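You operate a simulated robot arm through the tools that you are given. There is no shell and no other tool.

Carry out the task below with a simulated robot arm. There is one attempt and no reset: what you move stays moved.

TASK
Measure the Tank jar's Strength with a clean probe and log it.
Fine: rinse the probe before and after, dock it, set the orange slider to the reading and leave the meter on Strength; the jar, the other sliders, the knobs and the white button stay.
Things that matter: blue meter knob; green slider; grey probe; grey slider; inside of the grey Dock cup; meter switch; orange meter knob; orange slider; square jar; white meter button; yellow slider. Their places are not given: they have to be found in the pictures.

It is judged by the outcome, as a careful person would: the job done as asked, and still so three seconds after it is handed in. It fails if anything else is knocked over, pushed out of place, dropped, spilled or broken.

THE ROBOT
A 7-joint arm with a two-finger parallel gripper, fixed in place. Base frame: the origin is at the foot of the arm, x ahead of it, y to its left, z up. Readings come in mm, degrees, newtons and seconds.
With the tool pointing down near the work surface it reaches from about 420 to 900 mm from the base axis. Its first joint turns from -115.0 to 115.0 degrees. Payload 3.91 kg.
Tool frame: the origin (TCP) lies between the finger pads and is the grasp point; the fingertips stand 30 mm ahead of it; z points along the fingers, y is the line along which they close. The gripper opens to 110 mm. The fingers are 20 mm wide and 10 mm thick; the gripper's body (48 by 112 mm) begins 55 mm behind the TCP.
Orientation is told as [roll, pitch, yaw] about the base's x, y, z axes, in that order, counted from this pose: with the fingers straight down and closing along the base's y, the tool's x points along the base's -x, its y along +y and its z along -z.

THE INTERFACE
- The arm moves only by the tool step_arm. Its argument "increments" is a list of rows, each a list of 7 numbers: the closure, from 0 (fully open) to 1 (shut), then the shift along the base's x, y, z in mm, then the turn, a rotation vector about the base's x, y, z in degrees. In form: [[grip, dx, dy, dz, rx, ry, rz], ...]. A call has 1 to 20 rows; each row shifts and turns the commanded pose from where the row before left it. Rows are played at 5 a second. More than 50 mm and 8.6 degrees between two rows, or a gripper value outside its range, and nothing of the call is played. A pose out of reach is approached as far as the arm can. The call stops where the force on the tool passes 40 N (or 10 N more than at its start, if that is more) or the arm is blocked; 0.2 s more then pass. Each finger travels about 153 mm/s and halts on what it meets, pressing with about 37 N; the grip force reading is that of the motor and also rises with nothing between the fingers. The clock runs only during rows and for 0.2 s after the last one: add rows that do not move to give the fingers time. It gives the time, the measured TCP pose, the force on the tool (base axes), the opening and the grip force at its end, in the units of the frame above (readings bear some noise), with the torque about the TCP (base axes, N m) and any sound that the robot's microphone picked up.
- Cameras (640 x 400 px; columns grow to the right, rows downward): "scene" is fixed at [398.6, -648.9, 1590]; the picture's right is [0.99, -0.15, 0.00], its down [-0.09, -0.60, -0.79] and it looks along [0.12, 0.79, -0.61] (base axes); focal length 314 px, centre (320, 200). "wrist" rides on the gripper at [72, 17, -103] in the tool frame; the picture's right is [-0.23, 0.97, 0.00], its down [-0.76, -0.18, -0.62] and it looks along [-0.61, -0.14, 0.78] (tool axes); focal length 222 px, centre (320, 200).
- snapshot(camera): a new picture of that camera. No time passes.
- move_column(by): slides the trunk up (or, below 0, down) by that many mm; the arm rides with it, the base frame stays. It gives what a move gives, with no picture.
- probe_pixels(camera, pixels): for up to 12 pixels [column, row] of the newest picture of that camera ("zoom" is the newest enlarged one), the place [x, y, z] in the base frame of the surface seen there, good to about 2 mm. No time passes.
- close_up(camera, box): a new picture of the part [left, top, right, bottom] of that camera's present view, enlarged. No time passes.
- close_job(): hands the job in; it is judged then, once.

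Unless the task says otherwise, let go and move clear before handing in.

The tools are called after ">>>" as a command line: name --pt "numbers of a row" for each row, then --argument value for the rest, lists and objects as JSON in quotes. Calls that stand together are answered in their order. step_arm: Moves the arm, as the interface text tells. Its arguments: {"type":"object","properties":{"increments":{"type":"array"}},"required":["increments"]} The other tools are called the same way: move_column (by) slides the trunk up or down; snapshot (camera) takes a picture; probe_pixels (camera, pixels) gives the place of the surface under pixels of a picture; close_up (camera, box) takes an enlarged picture of a part of a camera's view; close_job () hands the job in.

At the start:

```text
time: 0.0
ee_pos: [298.8, 241.4, 1108.0]
ee_rot: [0.0, 0.0, 0.1]
contact_force: [-0.9, -0.3, -0.6]
moment: [-0.01, -0.02, -0.02]
grip_width: 110.2
grasp_force: 0.0
trunk travel left (down, up): [-800.0, 190.0]
```

scene: 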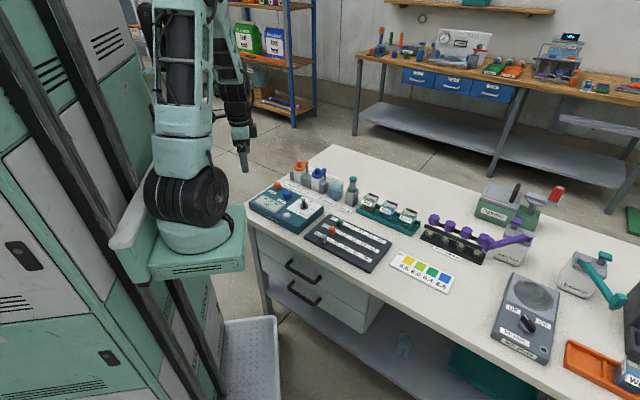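
wrist: 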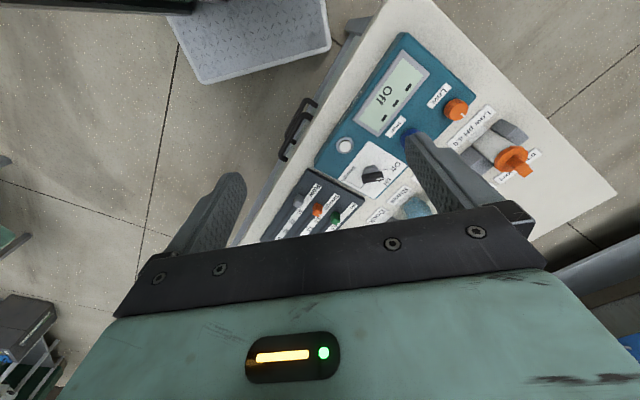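

The scene picture shows the meter near (287,203), the slider panel near (347,243), and several jars near (300-410,170-220). I'll enlarge these areas before moving.

>>> close_up --camera "scene" --box '[240, 150, 400, 250]'

>>> close_up --camera "scene" --box '[340, 160, 540, 285]'

>>> close_up --camera "wrist" --box '[230, 0, 630, 250]'

>>> close_up --camera "scene" --box '[480, 170, 640, 400]'

```text
4.00 times, centred on (320, 200) of scene
```

zoom: 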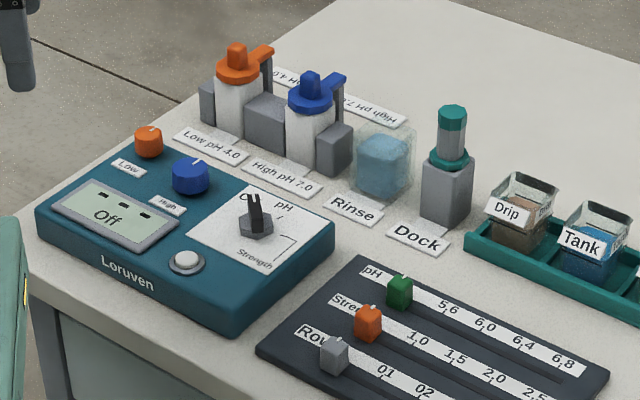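

```text
3.20 times, centred on (440, 222) of scene
```

zoom: 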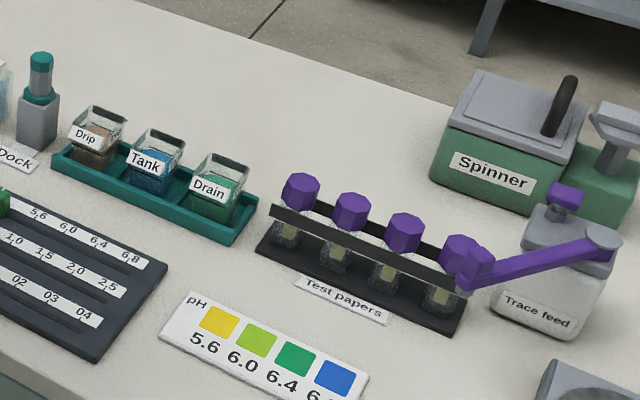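

```text
1.60 times, centred on (430, 125) of wrist
```

zoom: 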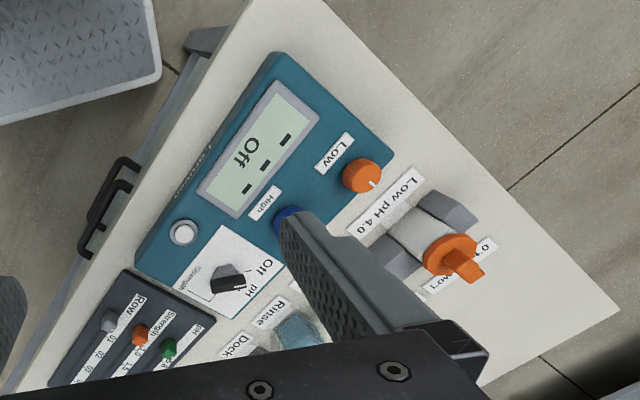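

```text
1.74 times, centred on (560, 285) of scene
```

zoom: 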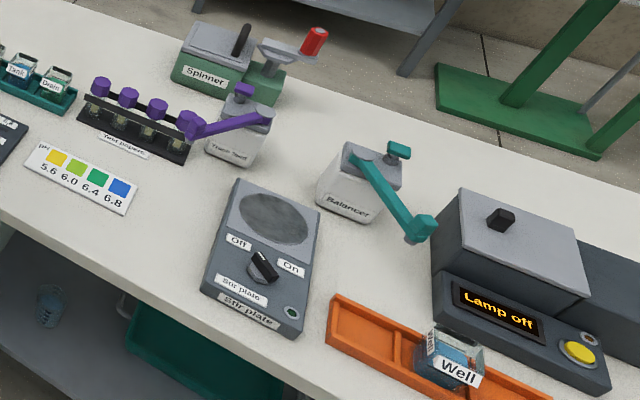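

The first enlarged picture shows the meter, Rinse jar, Dock cup with probe, and the pH/Strength/Row sliders. I'll measure their positions now.

>>> close_up --camera "scene" --box '[240, 150, 400, 250]'

>>> probe_pixels --camera "zoom" --pixels '[[452, 110], [450, 140], [448, 158], [445, 190], [432, 225], [385, 140], [383, 165], [380, 195], [256, 200], [256, 228], [186, 260], [150, 300]]'

>>> probe_pixels --camera "zoom" --pixels '[[368, 310], [368, 330], [400, 280], [334, 345], [420, 342], [520, 400], [575, 268], [500, 207], [525, 190], [600, 255], [470, 250], [600, 160]]'

>>> close_up --camera "scene" --box '[300, 205, 396, 275]'

>>> probe_pixels --camera "zoom" --pixels '[[100, 100], [200, 200], [300, 200], [400, 200], [500, 250], [300, 300]]'

```text
4.00 times, centred on (320, 200) of scene
```

zoom: 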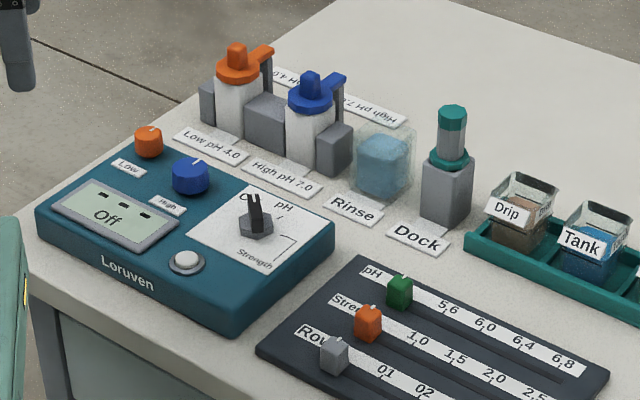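

```text
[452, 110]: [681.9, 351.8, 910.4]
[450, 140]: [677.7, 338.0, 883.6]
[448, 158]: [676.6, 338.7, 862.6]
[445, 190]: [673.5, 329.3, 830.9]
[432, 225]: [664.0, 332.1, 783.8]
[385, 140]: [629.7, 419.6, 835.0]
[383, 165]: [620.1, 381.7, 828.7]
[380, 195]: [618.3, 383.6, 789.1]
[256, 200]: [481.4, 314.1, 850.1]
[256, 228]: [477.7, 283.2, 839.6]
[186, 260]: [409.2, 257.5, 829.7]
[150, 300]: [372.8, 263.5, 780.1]
```

```text
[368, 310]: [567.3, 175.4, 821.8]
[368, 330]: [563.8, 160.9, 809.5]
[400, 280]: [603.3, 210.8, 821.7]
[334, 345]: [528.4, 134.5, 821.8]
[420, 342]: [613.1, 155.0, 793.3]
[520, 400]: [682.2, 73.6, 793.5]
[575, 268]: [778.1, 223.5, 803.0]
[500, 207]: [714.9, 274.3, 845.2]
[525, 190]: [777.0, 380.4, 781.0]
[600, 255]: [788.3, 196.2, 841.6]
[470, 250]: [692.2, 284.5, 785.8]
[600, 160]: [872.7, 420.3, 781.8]
```

```text
5.71 times, centred on (348, 240) of scene
```

zoom: 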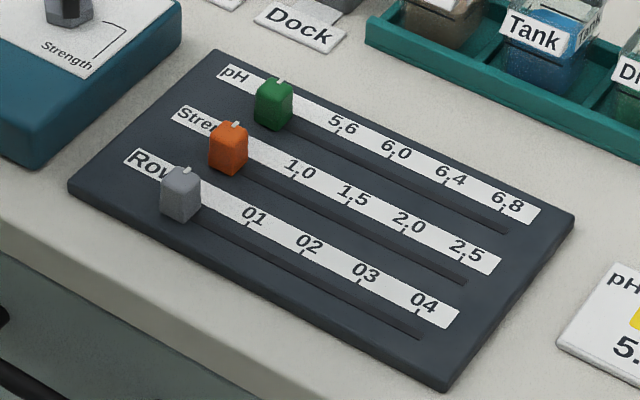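

```text
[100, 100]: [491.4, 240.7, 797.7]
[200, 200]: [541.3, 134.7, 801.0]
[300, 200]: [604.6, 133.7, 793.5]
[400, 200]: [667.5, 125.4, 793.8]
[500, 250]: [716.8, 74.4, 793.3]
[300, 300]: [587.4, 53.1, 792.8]
```

The bench is at z≈780, the probe is near (677,340) with its top at ~915, the Tank jar is near (780,230), and the switch is near (480,305). I'll move the gripper forward at its present height for a better view from above.

>>> step_arm --pt "0 45 0 0 0 0 0" --pt "0 45 0 0 0 0 0" --pt "0 45 0 0 0 0 0" --pt "0 45 0 0 0 0 0" --pt "0 45 0 0 0 0 0" --pt "0 0 0 0 0 0 0"

>>> snapshot --camera "wrist"

>>> snapshot --camera "scene"

```text
time: 1.4
ee_pos: [524.5, 240.7, 1107.0]
ee_rot: [-0.1, 0.1, 0.0]
contact_force: [0.1, -0.4, 0.0]
moment: [-0.01, 0.01, 0.02]
grip_width: 109.9
grasp_force: 0.1
trunk travel left (down, up): [-800.0, 190.0]
```

```text
taken
```

wrist: 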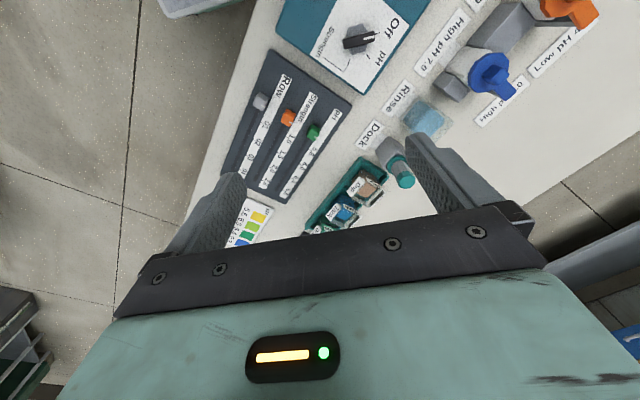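

```text
taken
```

scene: 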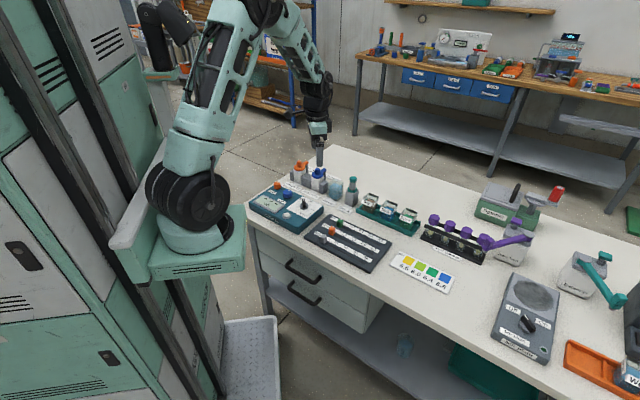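

>>> close_up --camera "wrist" --box '[210, 0, 450, 250]'

>>> probe_pixels --camera "wrist" --pixels '[[262, 100], [289, 117], [313, 131], [405, 178], [424, 116], [437, 130], [410, 115], [360, 39], [369, 187], [347, 211], [310, 232], [238, 236]]'

```text
1.60 times, centred on (330, 125) of wrist
```

zoom: 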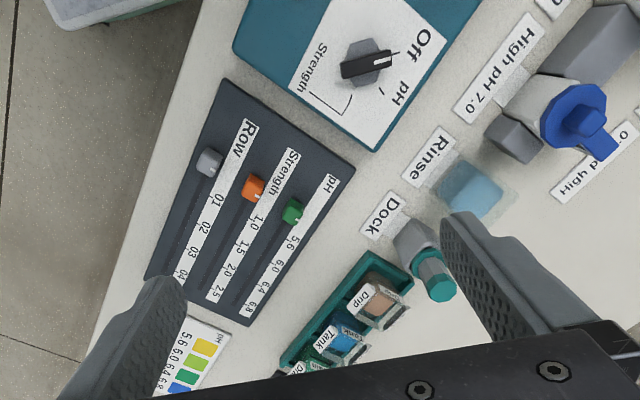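

```text
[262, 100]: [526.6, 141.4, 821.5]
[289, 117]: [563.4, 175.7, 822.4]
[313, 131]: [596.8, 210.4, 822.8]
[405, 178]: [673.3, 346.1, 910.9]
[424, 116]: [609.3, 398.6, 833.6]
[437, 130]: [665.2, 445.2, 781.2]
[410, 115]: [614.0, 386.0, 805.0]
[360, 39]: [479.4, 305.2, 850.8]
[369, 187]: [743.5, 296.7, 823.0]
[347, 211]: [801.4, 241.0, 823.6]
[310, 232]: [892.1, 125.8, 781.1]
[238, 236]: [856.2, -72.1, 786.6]
```

Grey, orange and green sliders are at about (527,141), (564,176) and (599,211), and the switch bar is at (480,306) pointing at Off. Next I'll probe the tick positions and the jar rims in enlarged scene views.

>>> close_up --camera "scene" --box '[320, 210, 392, 255]'

>>> close_up --camera "scene" --box '[336, 165, 432, 225]'

>>> close_up --camera "scene" --box '[244, 175, 324, 235]'

```text
8.89 times, centred on (356, 232) of scene
```

zoom: 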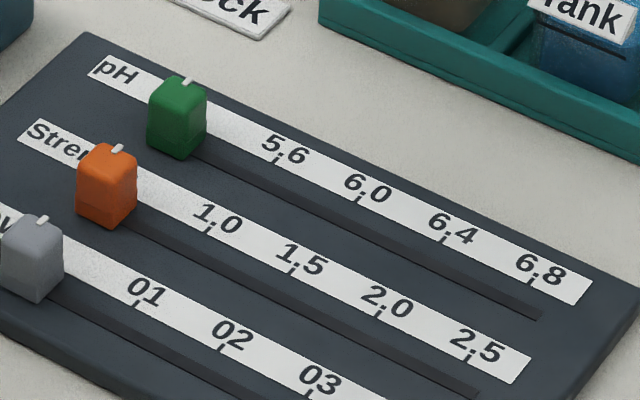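

```text
6.67 times, centred on (384, 195) of scene
```

zoom: 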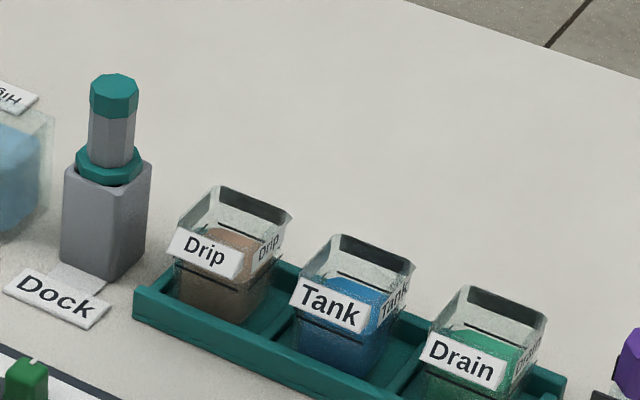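

```text
6.67 times, centred on (284, 205) of scene
```

zoom: 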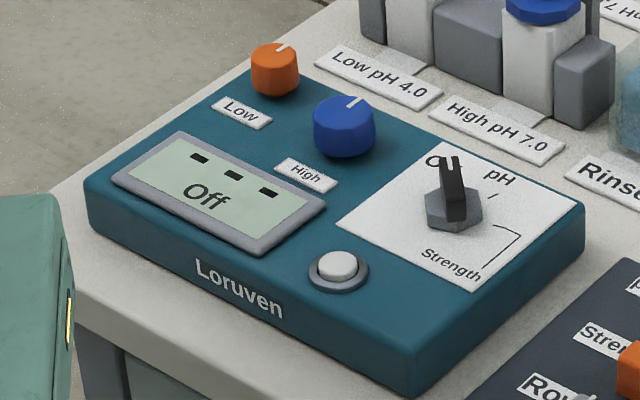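

The switch bar points at Off; the pH tick is at (492,196) and the Strength bracket's inner end is near (495,227) of this enlargement. I'll probe these.

>>> probe_pixels --camera "zoom" --pixels '[[443, 158], [452, 160], [455, 185], [457, 218], [453, 205], [492, 196], [521, 230], [497, 227], [511, 262], [482, 210], [427, 205], [550, 200]]'

>>> close_up --camera "wrist" --box '[300, 0, 460, 100]'

>>> probe_pixels --camera "zoom" --pixels '[[183, 170], [240, 155], [300, 140], [257, 225], [245, 155], [320, 235], [195, 275], [175, 235], [295, 132], [225, 180]]'

```text
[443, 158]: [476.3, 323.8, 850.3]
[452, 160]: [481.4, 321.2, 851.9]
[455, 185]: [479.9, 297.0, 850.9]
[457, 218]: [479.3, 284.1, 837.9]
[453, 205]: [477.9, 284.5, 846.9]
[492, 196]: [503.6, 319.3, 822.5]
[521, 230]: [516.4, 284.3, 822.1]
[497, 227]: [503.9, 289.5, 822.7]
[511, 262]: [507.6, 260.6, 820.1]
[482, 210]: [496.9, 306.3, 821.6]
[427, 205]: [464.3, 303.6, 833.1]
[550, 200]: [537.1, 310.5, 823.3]
```

```text
4.00 times, centred on (380, 50) of wrist
```

zoom: 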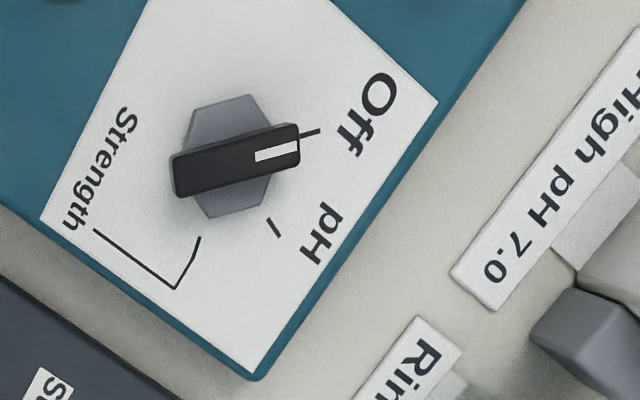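

```text
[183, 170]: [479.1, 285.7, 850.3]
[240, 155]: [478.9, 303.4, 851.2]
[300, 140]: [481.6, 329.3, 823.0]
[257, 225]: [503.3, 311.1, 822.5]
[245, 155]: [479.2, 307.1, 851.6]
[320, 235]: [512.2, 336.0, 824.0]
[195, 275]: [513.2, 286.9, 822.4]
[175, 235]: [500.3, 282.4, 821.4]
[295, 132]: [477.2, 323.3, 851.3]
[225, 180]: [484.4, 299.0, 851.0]
```

>>> probe_pixels --camera "zoom" --pixels '[[318, 131], [308, 133], [269, 220], [279, 236], [200, 238], [197, 255], [190, 268], [175, 289], [95, 230], [299, 150], [172, 165], [178, 192]]'

```text
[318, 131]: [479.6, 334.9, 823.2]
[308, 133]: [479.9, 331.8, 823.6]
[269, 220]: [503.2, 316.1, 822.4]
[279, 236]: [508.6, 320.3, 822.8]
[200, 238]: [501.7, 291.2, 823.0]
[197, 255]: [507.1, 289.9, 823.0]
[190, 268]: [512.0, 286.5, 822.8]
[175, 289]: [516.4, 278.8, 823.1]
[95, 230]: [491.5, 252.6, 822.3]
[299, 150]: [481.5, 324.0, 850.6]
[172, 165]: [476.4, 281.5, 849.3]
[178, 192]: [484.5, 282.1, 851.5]
```

The switch centre is about (480,303) with its bar along y. Off is at 90°, pH at 30° and Strength at -30°, so it needs a -120° turn about z. I'll move forward now to see the probe and jars from above.

>>> step_arm --pt "0 45 10 0 0 0 0" --pt "0 45 10 0 0 0 0" --pt "0 45 10 0 0 0 0" --pt "0 0 0 0 0 0 0"

>>> snapshot --camera "wrist"

>>> close_up --camera "wrist" --box '[280, 0, 440, 160]'

```text
time: 2.4
ee_pos: [660.0, 269.6, 1107.4]
ee_rot: [0.0, 0.0, 0.0]
contact_force: [-0.1, -0.1, -0.4]
moment: [0.0, -0.01, 0.02]
grip_width: 110.3
grasp_force: 0.0
trunk travel left (down, up): [-800.0, 190.0]
```

```text
taken
```

wrist: 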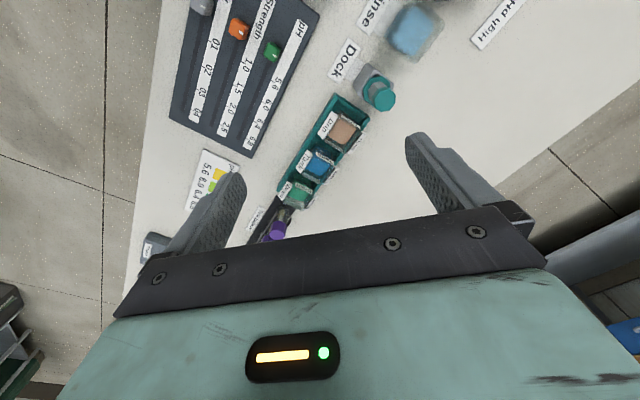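

```text
2.50 times, centred on (360, 80) of wrist
```

zoom: 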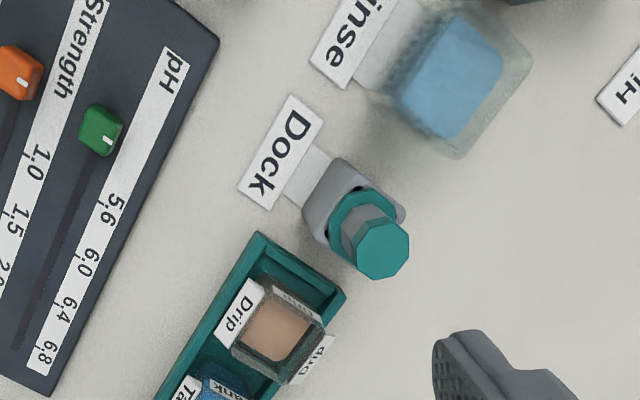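

>>> probe_pixels --camera "zoom" --pixels '[[383, 250], [359, 260], [408, 262], [383, 221], [384, 277], [340, 162], [400, 215], [345, 200], [308, 210], [372, 193], [440, 80], [500, 75]]'

>>> close_up --camera "wrist" --box '[280, 80, 400, 220]'

>>> close_up --camera "wrist" --box '[360, 0, 460, 80]'

>>> close_up --camera "wrist" --box '[160, 0, 330, 160]'

```text
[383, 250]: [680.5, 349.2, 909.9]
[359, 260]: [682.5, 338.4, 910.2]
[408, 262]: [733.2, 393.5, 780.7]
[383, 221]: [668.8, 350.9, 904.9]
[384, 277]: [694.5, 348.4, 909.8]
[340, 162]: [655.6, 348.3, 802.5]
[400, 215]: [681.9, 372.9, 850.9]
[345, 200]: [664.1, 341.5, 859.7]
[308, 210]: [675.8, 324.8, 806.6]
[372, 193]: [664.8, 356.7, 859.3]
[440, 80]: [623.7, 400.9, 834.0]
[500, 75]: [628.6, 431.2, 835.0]
```

```text
2.86 times, centred on (340, 150) of wrist
```

zoom: 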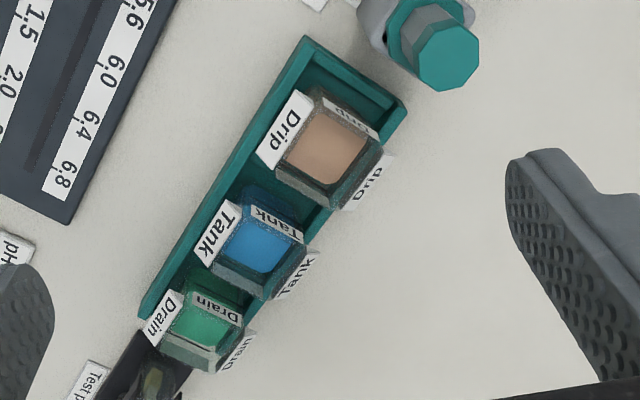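

```text
5.00 times, centred on (410, 40) of wrist
```

zoom: 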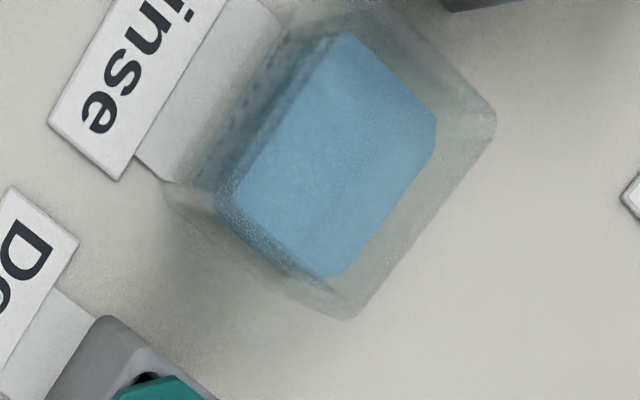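

```text
2.50 times, centred on (245, 80) of wrist
```

zoom: 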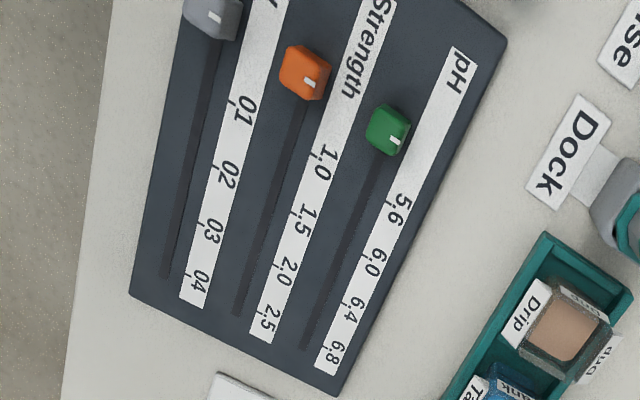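

In this enlargement the Strength ticks sit near (313,150), (290,208), (272,262) and (256,312), and the orange slider's white mark is at (309,82). I'll probe them.

>>> probe_pixels --camera "zoom" --pixels '[[309, 82], [300, 75], [313, 151], [291, 207], [271, 258], [255, 309], [237, 315], [300, 120], [213, 18], [394, 140], [230, 103], [183, 290]]'

>>> close_up --camera "wrist" --box '[210, 0, 290, 60]'

>>> close_up --camera "wrist" --box '[210, 50, 290, 140]'

```text
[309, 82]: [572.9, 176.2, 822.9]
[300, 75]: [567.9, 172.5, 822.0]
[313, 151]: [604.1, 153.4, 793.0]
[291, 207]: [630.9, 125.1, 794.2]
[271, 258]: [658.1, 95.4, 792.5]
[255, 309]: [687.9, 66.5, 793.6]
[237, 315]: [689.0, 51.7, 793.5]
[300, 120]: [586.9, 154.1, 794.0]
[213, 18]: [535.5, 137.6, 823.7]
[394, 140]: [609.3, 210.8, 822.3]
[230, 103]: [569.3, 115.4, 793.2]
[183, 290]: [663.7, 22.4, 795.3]
```

```text
6.67 times, centred on (250, 30) of wrist
```

zoom: 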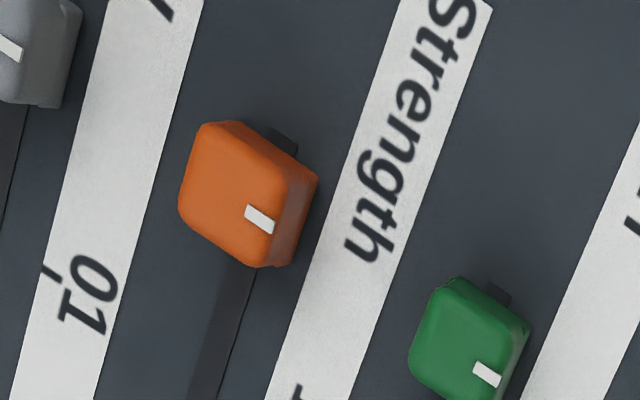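

```text
4.44 times, centred on (250, 95) of wrist
```

zoom: 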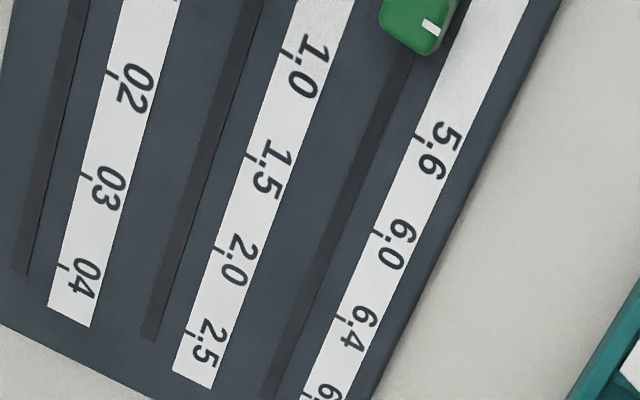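

The Strength scale runs about 80.5 mm per unit along (0.695,-0.719), and the orange slider is now at about 0.5. I'll look at the probe cap, Rinse jar and Tank jar in detail.

>>> close_up --camera "wrist" --box '[350, 60, 400, 115]'

>>> probe_pixels --camera "zoom" --pixels '[[320, 200], [300, 250], [340, 150], [220, 200]]'

>>> close_up --camera "wrist" --box '[360, 0, 460, 80]'

>>> probe_pixels --camera "zoom" --pixels '[[240, 195], [430, 120], [345, 40], [325, 270], [335, 155], [480, 120], [345, 310], [460, 100], [220, 170], [300, 60], [380, 270], [180, 190]]'

>>> close_up --camera "wrist" --box '[290, 130, 360, 220]'

>>> probe_pixels --camera "zoom" --pixels '[[300, 140], [260, 140], [330, 140], [300, 170], [300, 110]]'

```text
7.27 times, centred on (375, 88) of wrist
```

zoom: 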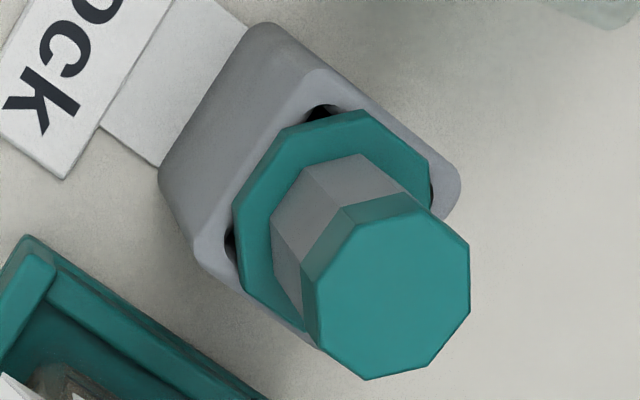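

```text
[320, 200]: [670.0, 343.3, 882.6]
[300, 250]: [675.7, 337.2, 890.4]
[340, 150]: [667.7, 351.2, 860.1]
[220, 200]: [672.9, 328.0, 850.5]
```

```text
5.00 times, centred on (410, 40) of wrist
```

zoom: 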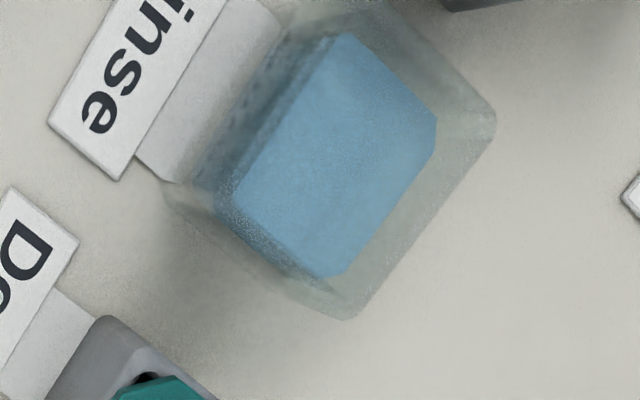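

```text
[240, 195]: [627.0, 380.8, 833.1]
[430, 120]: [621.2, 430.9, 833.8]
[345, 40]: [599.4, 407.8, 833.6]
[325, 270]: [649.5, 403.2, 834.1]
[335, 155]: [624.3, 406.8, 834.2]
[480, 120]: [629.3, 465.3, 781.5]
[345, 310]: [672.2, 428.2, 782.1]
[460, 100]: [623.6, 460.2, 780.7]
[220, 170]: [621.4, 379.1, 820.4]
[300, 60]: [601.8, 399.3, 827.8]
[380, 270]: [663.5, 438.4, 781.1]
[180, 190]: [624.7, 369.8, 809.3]
```

```text
4.44 times, centred on (325, 175) of wrist
```

zoom: 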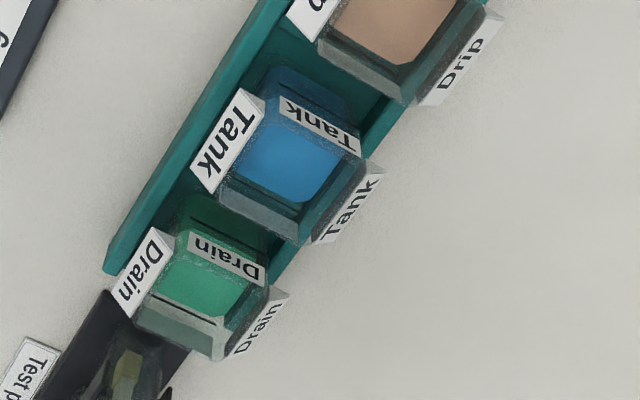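

```text
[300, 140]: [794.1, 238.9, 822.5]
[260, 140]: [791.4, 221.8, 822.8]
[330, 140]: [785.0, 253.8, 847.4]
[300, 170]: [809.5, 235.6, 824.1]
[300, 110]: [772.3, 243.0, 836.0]
```

Water in the Rinse jar is at z≈834, centred at (624,406), and the Tank liquid is at z≈823 near (794,239). I'll move a bit further to view the Tank jar more squarely.

>>> step_arm --pt "0 45 -10 0 0 0 0" --pt "0 45 -10 0 0 0 0" --pt "0 40 -10 0 0 0 0" --pt "0 0 0 0 0 0 0"

>>> snapshot --camera "wrist"

>>> close_up --camera "wrist" --box '[280, 20, 400, 140]'

```text
time: 3.4
ee_pos: [790.0, 240.7, 1106.0]
ee_rot: [-0.1, 0.0, 0.0]
contact_force: [1.1, 0.3, 0.7]
moment: [0.0, 0.0, 0.01]
grip_width: 109.9
grasp_force: 0.1
trunk travel left (down, up): [-800.0, 190.0]
```

```text
taken
```

wrist: 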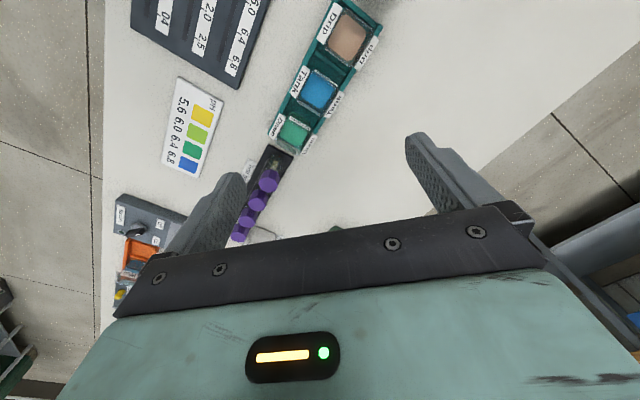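

```text
3.33 times, centred on (340, 80) of wrist
```

zoom: 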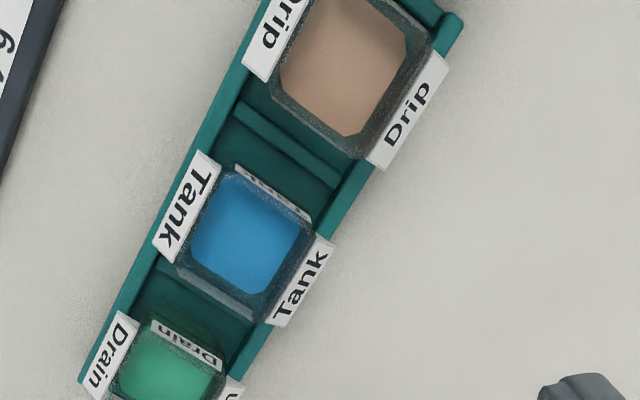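

>>> close_up --camera "wrist" --box '[300, 60, 350, 120]'

>>> close_up --camera "wrist" --box '[300, 60, 350, 120]'

```text
6.67 times, centred on (325, 90) of wrist
```

zoom: 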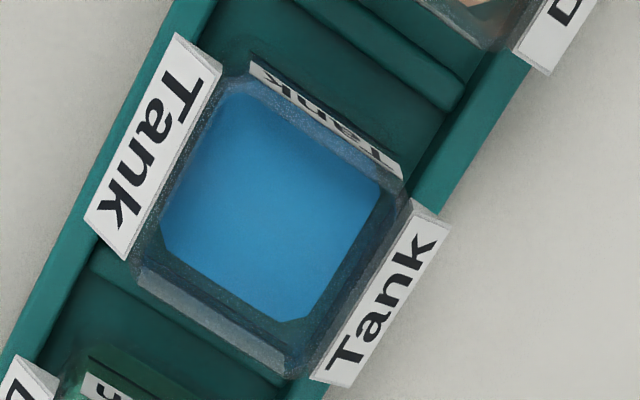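

```text
6.67 times, centred on (325, 90) of wrist
```

zoom: 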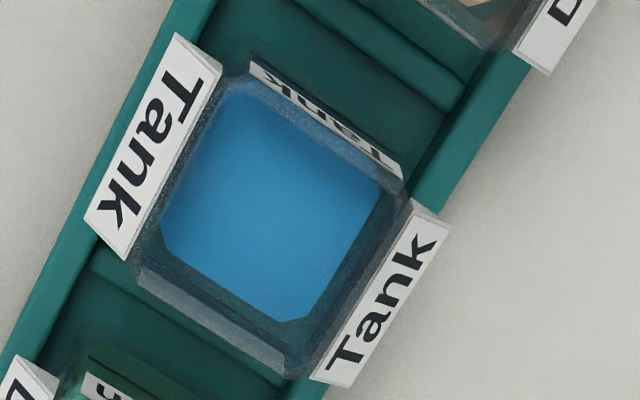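

>>> probe_pixels --camera "zoom" --pixels '[[165, 225], [300, 315], [375, 190], [230, 100], [270, 205], [213, 75], [128, 255], [425, 210], [322, 372], [260, 65], [395, 170], [215, 300]]'

>>> close_up --camera "scene" --box '[370, 190, 410, 230]'

>>> close_up --camera "scene" --box '[315, 165, 370, 215]'

```text
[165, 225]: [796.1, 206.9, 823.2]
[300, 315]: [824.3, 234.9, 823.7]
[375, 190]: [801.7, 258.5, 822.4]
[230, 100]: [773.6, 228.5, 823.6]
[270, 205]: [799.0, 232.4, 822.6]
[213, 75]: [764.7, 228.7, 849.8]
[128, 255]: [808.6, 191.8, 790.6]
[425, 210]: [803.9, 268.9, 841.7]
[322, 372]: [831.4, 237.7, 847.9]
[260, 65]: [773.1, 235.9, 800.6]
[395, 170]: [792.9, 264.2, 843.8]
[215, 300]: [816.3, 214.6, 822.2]
```

```text
10.00 times, centred on (390, 210) of scene
```

zoom: 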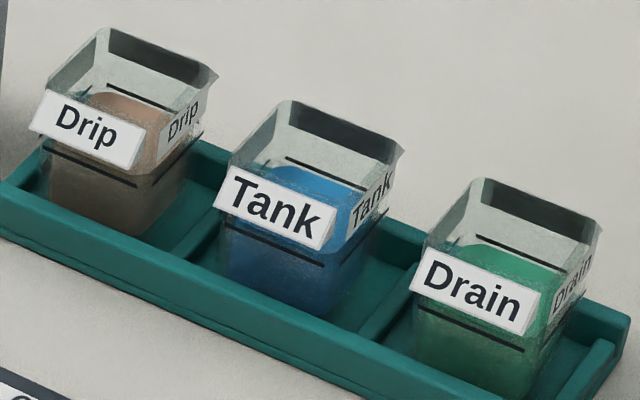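

```text
8.00 times, centred on (342, 190) of scene
```

zoom: 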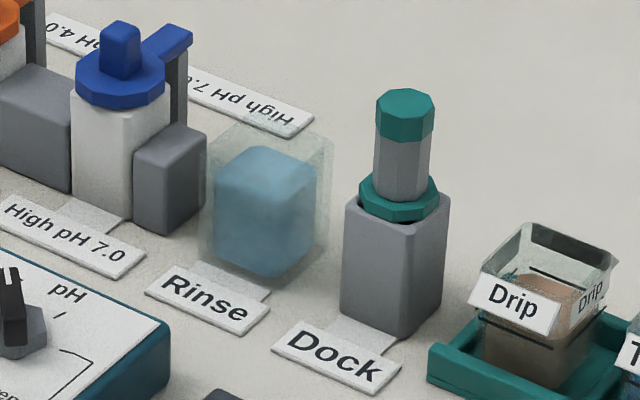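

The Tank opening is centred at about (799,232) with liquid at z≈823. I'll set the switch first: move over (480,303) with the gripper yawed 90° so the fingers close across the bar.

>>> step_arm --pt "0 -28.2 5.7 -8 0 0 8.18" --pt "0 -28.2 5.7 -8 0 0 8.18" --pt "0 -28.2 5.7 -8 0 0 8.18" --pt "0 -28.2 5.7 -8 0 0 8.18" --pt "0 -28.2 5.7 -8 0 0 8.18" --pt "0 -28.2 5.7 -8 0 0 8.18" --pt "0 -28.2 5.7 -8 0 0 8.18" --pt "0 -28.2 5.7 -8 0 0 8.18" --pt "0 -28.2 5.7 -8 0 0 8.18" --pt "0 -28.2 5.7 -8 0 0 8.18" --pt "0 -28 5.3 -8 0 0 8.2" --pt "0 0 0 0 0 0 0"

>>> snapshot --camera "wrist"

>>> snapshot --camera "scene"

```text
time: 6.0
ee_pos: [477.8, 302.2, 1018.5]
ee_rot: [0.0, 0.0, 90.2]
contact_force: [0.5, 0.6, -0.8]
moment: [0.02, 0.07, 0.03]
grip_width: 110.0
grasp_force: 0.1
trunk travel left (down, up): [-800.0, 190.0]
```

```text
taken
```

wrist: 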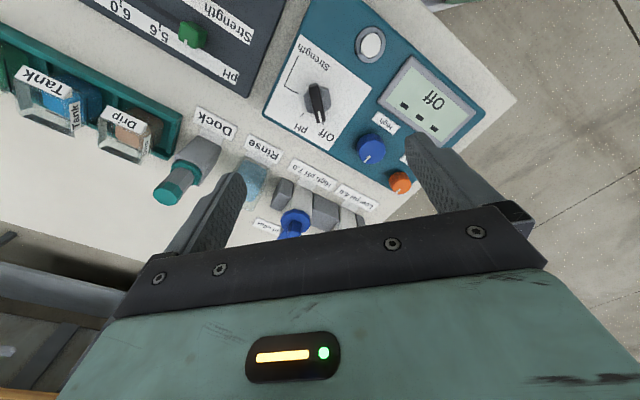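

```text
taken
```

scene: 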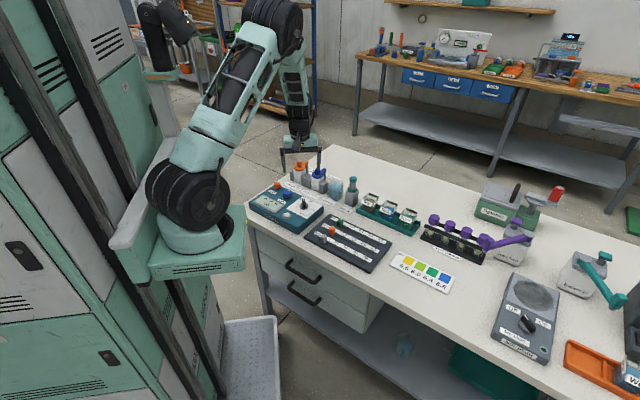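

The 90° yaw is reachable. I'll check the blue knob and switch bar again from this view before going down.

>>> close_up --camera "wrist" --box '[270, 20, 470, 200]'

>>> probe_pixels --camera "wrist" --pixels '[[370, 145], [360, 150], [400, 180], [317, 88], [322, 118], [319, 102], [295, 215], [420, 100], [370, 43], [313, 100], [326, 100], [253, 170]]'

```text
2.22 times, centred on (370, 110) of wrist
```

zoom: 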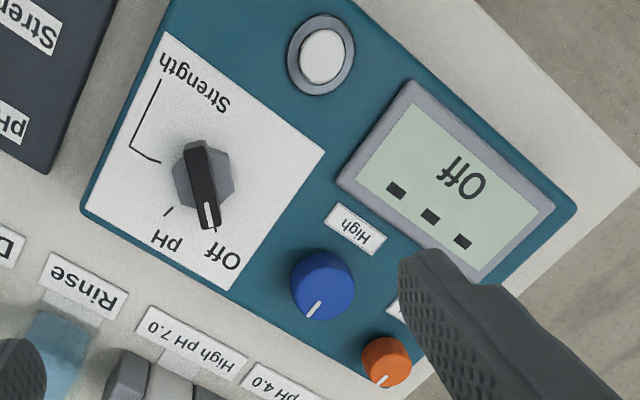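

```text
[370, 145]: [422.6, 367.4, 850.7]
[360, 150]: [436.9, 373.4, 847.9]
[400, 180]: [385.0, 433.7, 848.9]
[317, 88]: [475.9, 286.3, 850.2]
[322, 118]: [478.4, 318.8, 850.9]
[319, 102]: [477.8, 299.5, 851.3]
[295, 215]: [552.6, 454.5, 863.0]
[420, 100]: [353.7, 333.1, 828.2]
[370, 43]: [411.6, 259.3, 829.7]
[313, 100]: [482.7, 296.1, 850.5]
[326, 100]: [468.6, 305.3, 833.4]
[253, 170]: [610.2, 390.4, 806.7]
```

The blue knob at (425,368) is well clear of the fingers' path. I'll descend onto the bar with the fingers partly closed, then grip.

>>> step_arm --pt "0.5 1.5 1.3 -40 0 0 0" --pt "0.65 0 0 -40 0 0 0" --pt "0.65 0 0 -35 0 0 0" --pt "0.65 0 0 -20 0 0 0" --pt "0.65 0 0 -12.5 0 0 0" --pt "0.65 0 0 0 0 0 0"

>>> snapshot --camera "wrist"

>>> close_up --camera "scene" --box '[244, 155, 344, 235]'

```text
time: 7.4
ee_pos: [479.5, 304.6, 871.4]
ee_rot: [0.1, 0.0, 90.0]
contact_force: [0.2, 0.2, 0.2]
moment: [-0.02, 0.0, 0.03]
grip_width: 38.5
grasp_force: 0.0
trunk travel left (down, up): [-800.0, 190.0]
```

```text
taken
```

wrist: 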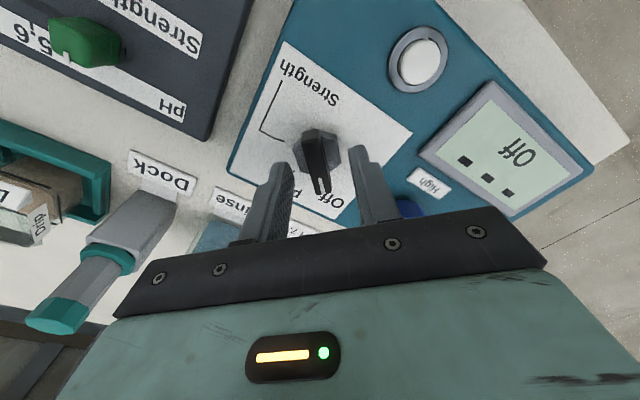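

```text
5.00 times, centred on (294, 195) of scene
```

zoom: 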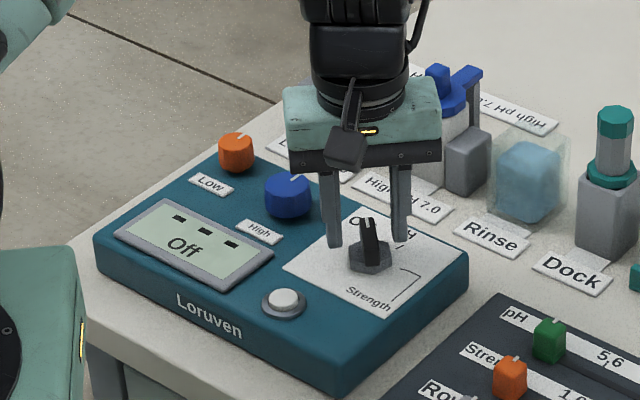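

The bar sits between the fingertips, (280,165) and (360,150) in the wrist picture. I'll close on it.

>>> step_arm --pt "0.85 0 0 0 0 0 0" --pt "1 0 0 0 0 0 0" --pt "1 0 0 0 0 0 0"

```text
time: 8.2
ee_pos: [480.4, 304.6, 872.0]
ee_rot: [-0.2, 0.0, 89.9]
contact_force: [11.6, 1.0, -2.7]
moment: [0.28, -0.34, 0.02]
grip_width: 11.7
grasp_force: 44.9
trunk travel left (down, up): [-800.0, 190.0]
```

Gripped at 11.7 mm. I'll start turning in small steps and watch the forces.

>>> step_arm --pt "1 0 -0.8 0 0 0 -8" --pt "1 0 0 0 0 0 -8" --pt "1 0 0 0 0 0 -8" --pt "1 0 0 0 0 0 -8" --pt "1 0 0 0 0 0 0"

>>> close_up --camera "scene" --box '[244, 155, 344, 235]'

```text
time: 9.4
ee_pos: [480.7, 304.5, 870.9]
ee_rot: [0.0, -0.1, 57.8]
contact_force: [16.0, 4.6, -6.2]
moment: [0.61, -0.69, 0.04]
grip_width: 11.6
grasp_force: 44.9
trunk travel left (down, up): [-800.0, 190.0]
```

```text
5.00 times, centred on (294, 195) of scene
```

zoom: 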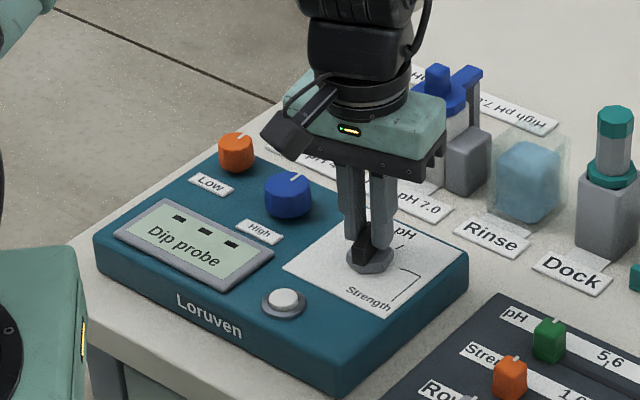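

The switch is following and the display now says "Dip probe". I'll continue toward Strength with a small +x correction to relieve the side force.

>>> step_arm --pt "1 1 0 0 0 0 -8" --pt "1 0.3 0 0 0 0 -8" --pt "1 0 0 0 0 0 -8" --pt "1 0 0 0 0 0 -8" --pt "1 0 0 0 0 0 -8" --pt "1 0 0 0 0 0 -8" --pt "1 0 0 0 0 0 0"

>>> close_up --camera "scene" --box '[244, 155, 344, 235]'

```text
time: 11.0
ee_pos: [480.7, 304.5, 872.0]
ee_rot: [0.0, 0.1, 9.9]
contact_force: [4.7, 9.7, -7.3]
moment: [0.31, -0.36, -0.03]
grip_width: 11.8
grasp_force: 45.4
trunk travel left (down, up): [-800.0, 190.0]
```

```text
5.00 times, centred on (294, 195) of scene
```

zoom: 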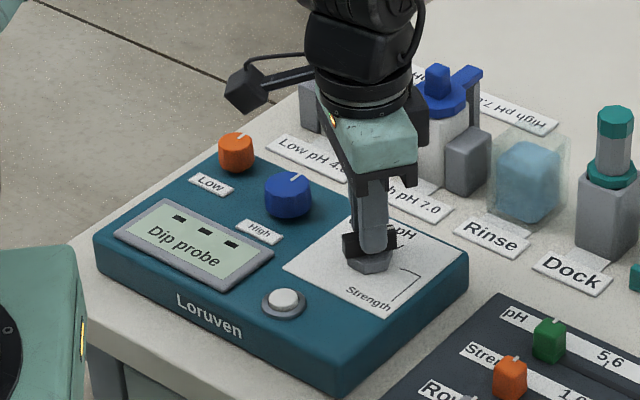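

At yaw 10° all forces are low. I'll do the remaining -40°.

>>> step_arm --pt "1 0.3 0.5 0 0 0 -8" --pt "1 0 0.3 0 0 0 -8" --pt "1 0 0 0 0 0 -8" --pt "1 0 0 0 0 0 -8" --pt "1 0 0 0 0 0 -8" --pt "1 0 0 0 0 0 0"

>>> snapshot --camera "wrist"

>>> close_up --camera "scene" --box '[244, 155, 344, 235]'

```text
time: 12.4
ee_pos: [481.7, 304.2, 872.0]
ee_rot: [-0.1, -0.1, -30.1]
contact_force: [-2.9, 3.4, -5.9]
moment: [0.44, 0.72, 0.08]
grip_width: 11.8
grasp_force: 44.7
trunk travel left (down, up): [-800.0, 190.0]
```

```text
taken
```

wrist: 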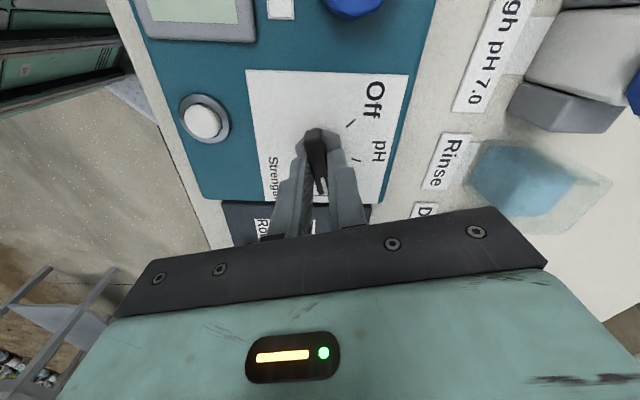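

```text
5.00 times, centred on (294, 195) of scene
```

zoom: 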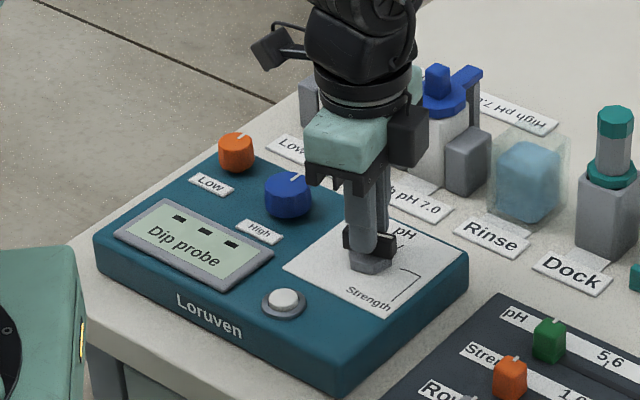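

The yaw is at -30°, matching the Strength mark. I'll release, lift, and check the switch position.

>>> step_arm --pt "0.8 0 0 0 0 0 0" --pt "0.7 0 0 0 0 0 0" --pt "0.7 0 0 30 0 0 0" --pt "0.7 0 0 50 0 0 0" --pt "0.7 0 0 50 0 0 0" --pt "0.5 0 0 20 0 0 0" --pt "0.3 0 0 0 0 0 0"

>>> snapshot --camera "wrist"

>>> close_up --camera "scene" --box '[244, 155, 344, 235]'

```text
time: 14.0
ee_pos: [482.5, 304.5, 1020.1]
ee_rot: [0.1, 0.1, -30.0]
contact_force: [-0.3, 0.1, 0.8]
moment: [0.0, -0.02, 0.0]
grip_width: 76.9
grasp_force: 0.2
trunk travel left (down, up): [-800.0, 190.0]
```

```text
taken
```

wrist: 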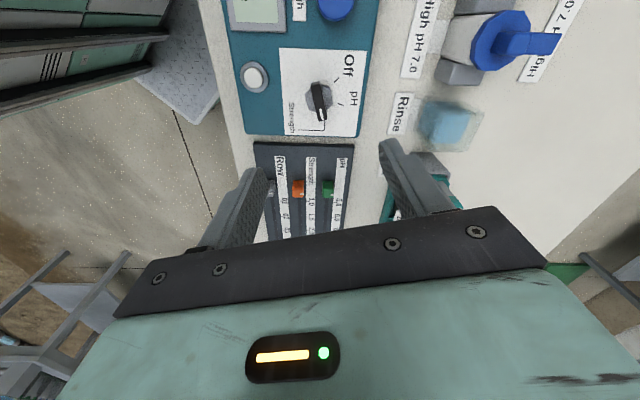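

```text
5.00 times, centred on (294, 195) of scene
```

zoom: 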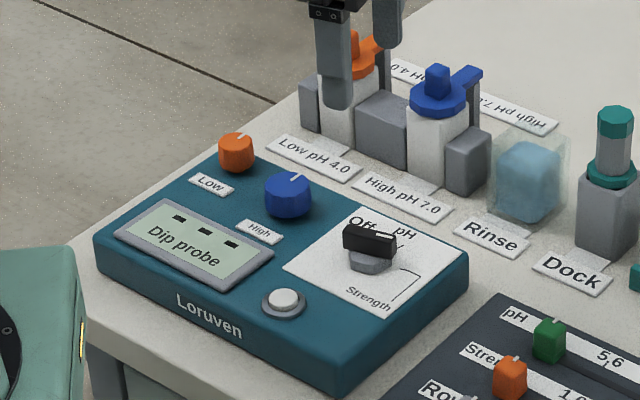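

>>> close_up --camera "wrist" --box '[270, 40, 370, 140]'

>>> probe_pixels --camera "zoom" --pixels '[[185, 190], [215, 330], [200, 250], [150, 200], [320, 200]]'

```text
4.00 times, centred on (320, 90) of wrist
```

zoom: 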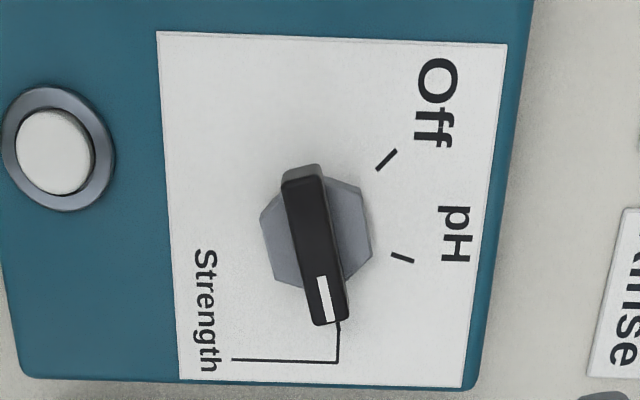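

```text
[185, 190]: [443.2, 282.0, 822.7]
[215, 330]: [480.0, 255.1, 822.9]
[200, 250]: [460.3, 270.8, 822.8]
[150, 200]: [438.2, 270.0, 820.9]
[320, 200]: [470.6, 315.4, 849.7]
```

The switch bar now points at the Strength line. Next I'll go over the probe at about (681.5,350) with yaw 0 and look before descending.

>>> step_arm --pt "0.5 39.8 9.1 0 0 0 6" --pt "0.5 39.8 9.1 0 0 0 6" --pt "0.5 39.8 9.1 0 0 0 6" --pt "0.5 39.8 9.1 0 0 0 6" --pt "0.5 39.8 9.1 0 0 0 6" --pt "0.5 0 0 0 0 0 0"

>>> snapshot --camera "wrist"

>>> close_up --camera "scene" --box '[304, 125, 424, 215]'

```text
time: 15.4
ee_pos: [681.3, 349.5, 1021.0]
ee_rot: [0.1, 0.0, 0.1]
contact_force: [0.3, -0.9, 0.6]
moment: [0.0, 0.02, -0.01]
grip_width: 55.1
grasp_force: 0.1
trunk travel left (down, up): [-800.0, 190.0]
```

```text
taken
```

wrist: 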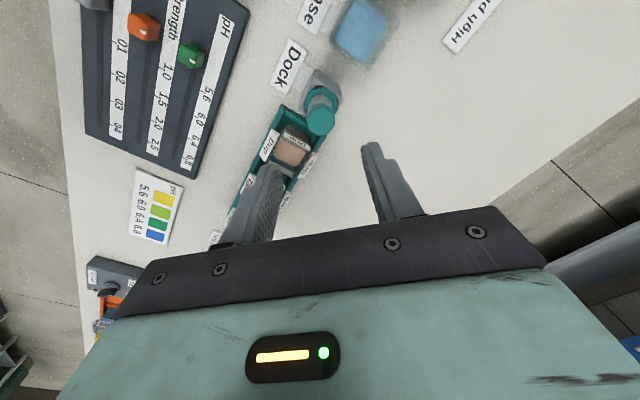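

```text
4.44 times, centred on (364, 170) of scene
```

zoom: 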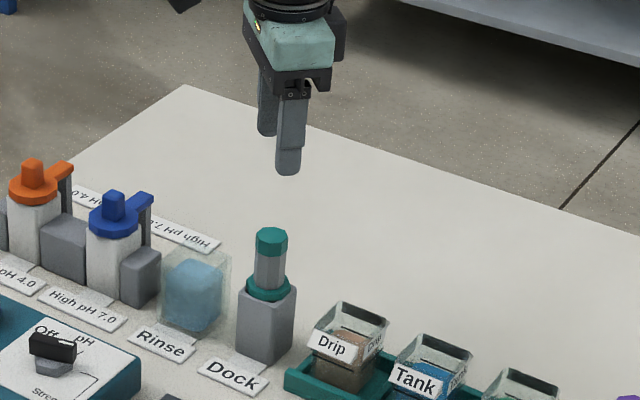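

The cap is at (321,112) in the wrist picture. I'll refine its centre and edges.

>>> close_up --camera "wrist" --box '[295, 60, 350, 145]'

>>> close_up --camera "wrist" --box '[295, 90, 345, 140]'

```text
4.71 times, centred on (322, 102) of wrist
```

zoom: 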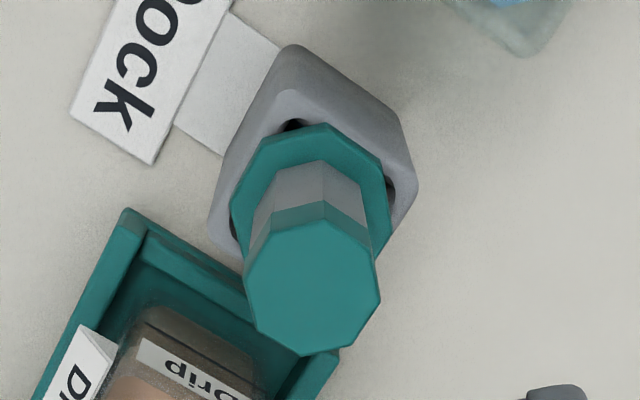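

```text
8.00 times, centred on (320, 115) of wrist
```

zoom: 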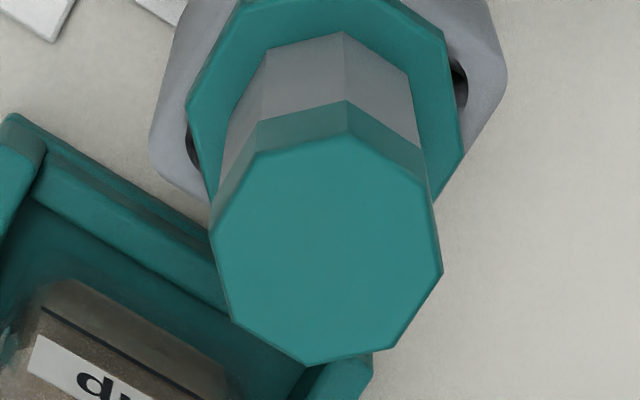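

>>> probe_pixels --camera "zoom" --pixels '[[346, 138], [420, 182], [438, 268], [394, 343], [309, 361], [236, 315], [215, 234], [260, 160], [325, 250], [440, 100], [195, 100], [320, 80]]'

```text
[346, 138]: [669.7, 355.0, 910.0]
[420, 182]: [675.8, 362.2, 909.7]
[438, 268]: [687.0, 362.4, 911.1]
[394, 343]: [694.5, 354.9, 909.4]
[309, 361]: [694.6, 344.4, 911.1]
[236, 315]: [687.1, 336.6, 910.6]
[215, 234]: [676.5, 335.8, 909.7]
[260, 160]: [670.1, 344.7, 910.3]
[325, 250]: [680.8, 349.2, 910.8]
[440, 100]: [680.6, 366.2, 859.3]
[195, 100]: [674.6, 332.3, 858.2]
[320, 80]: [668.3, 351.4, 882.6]
```

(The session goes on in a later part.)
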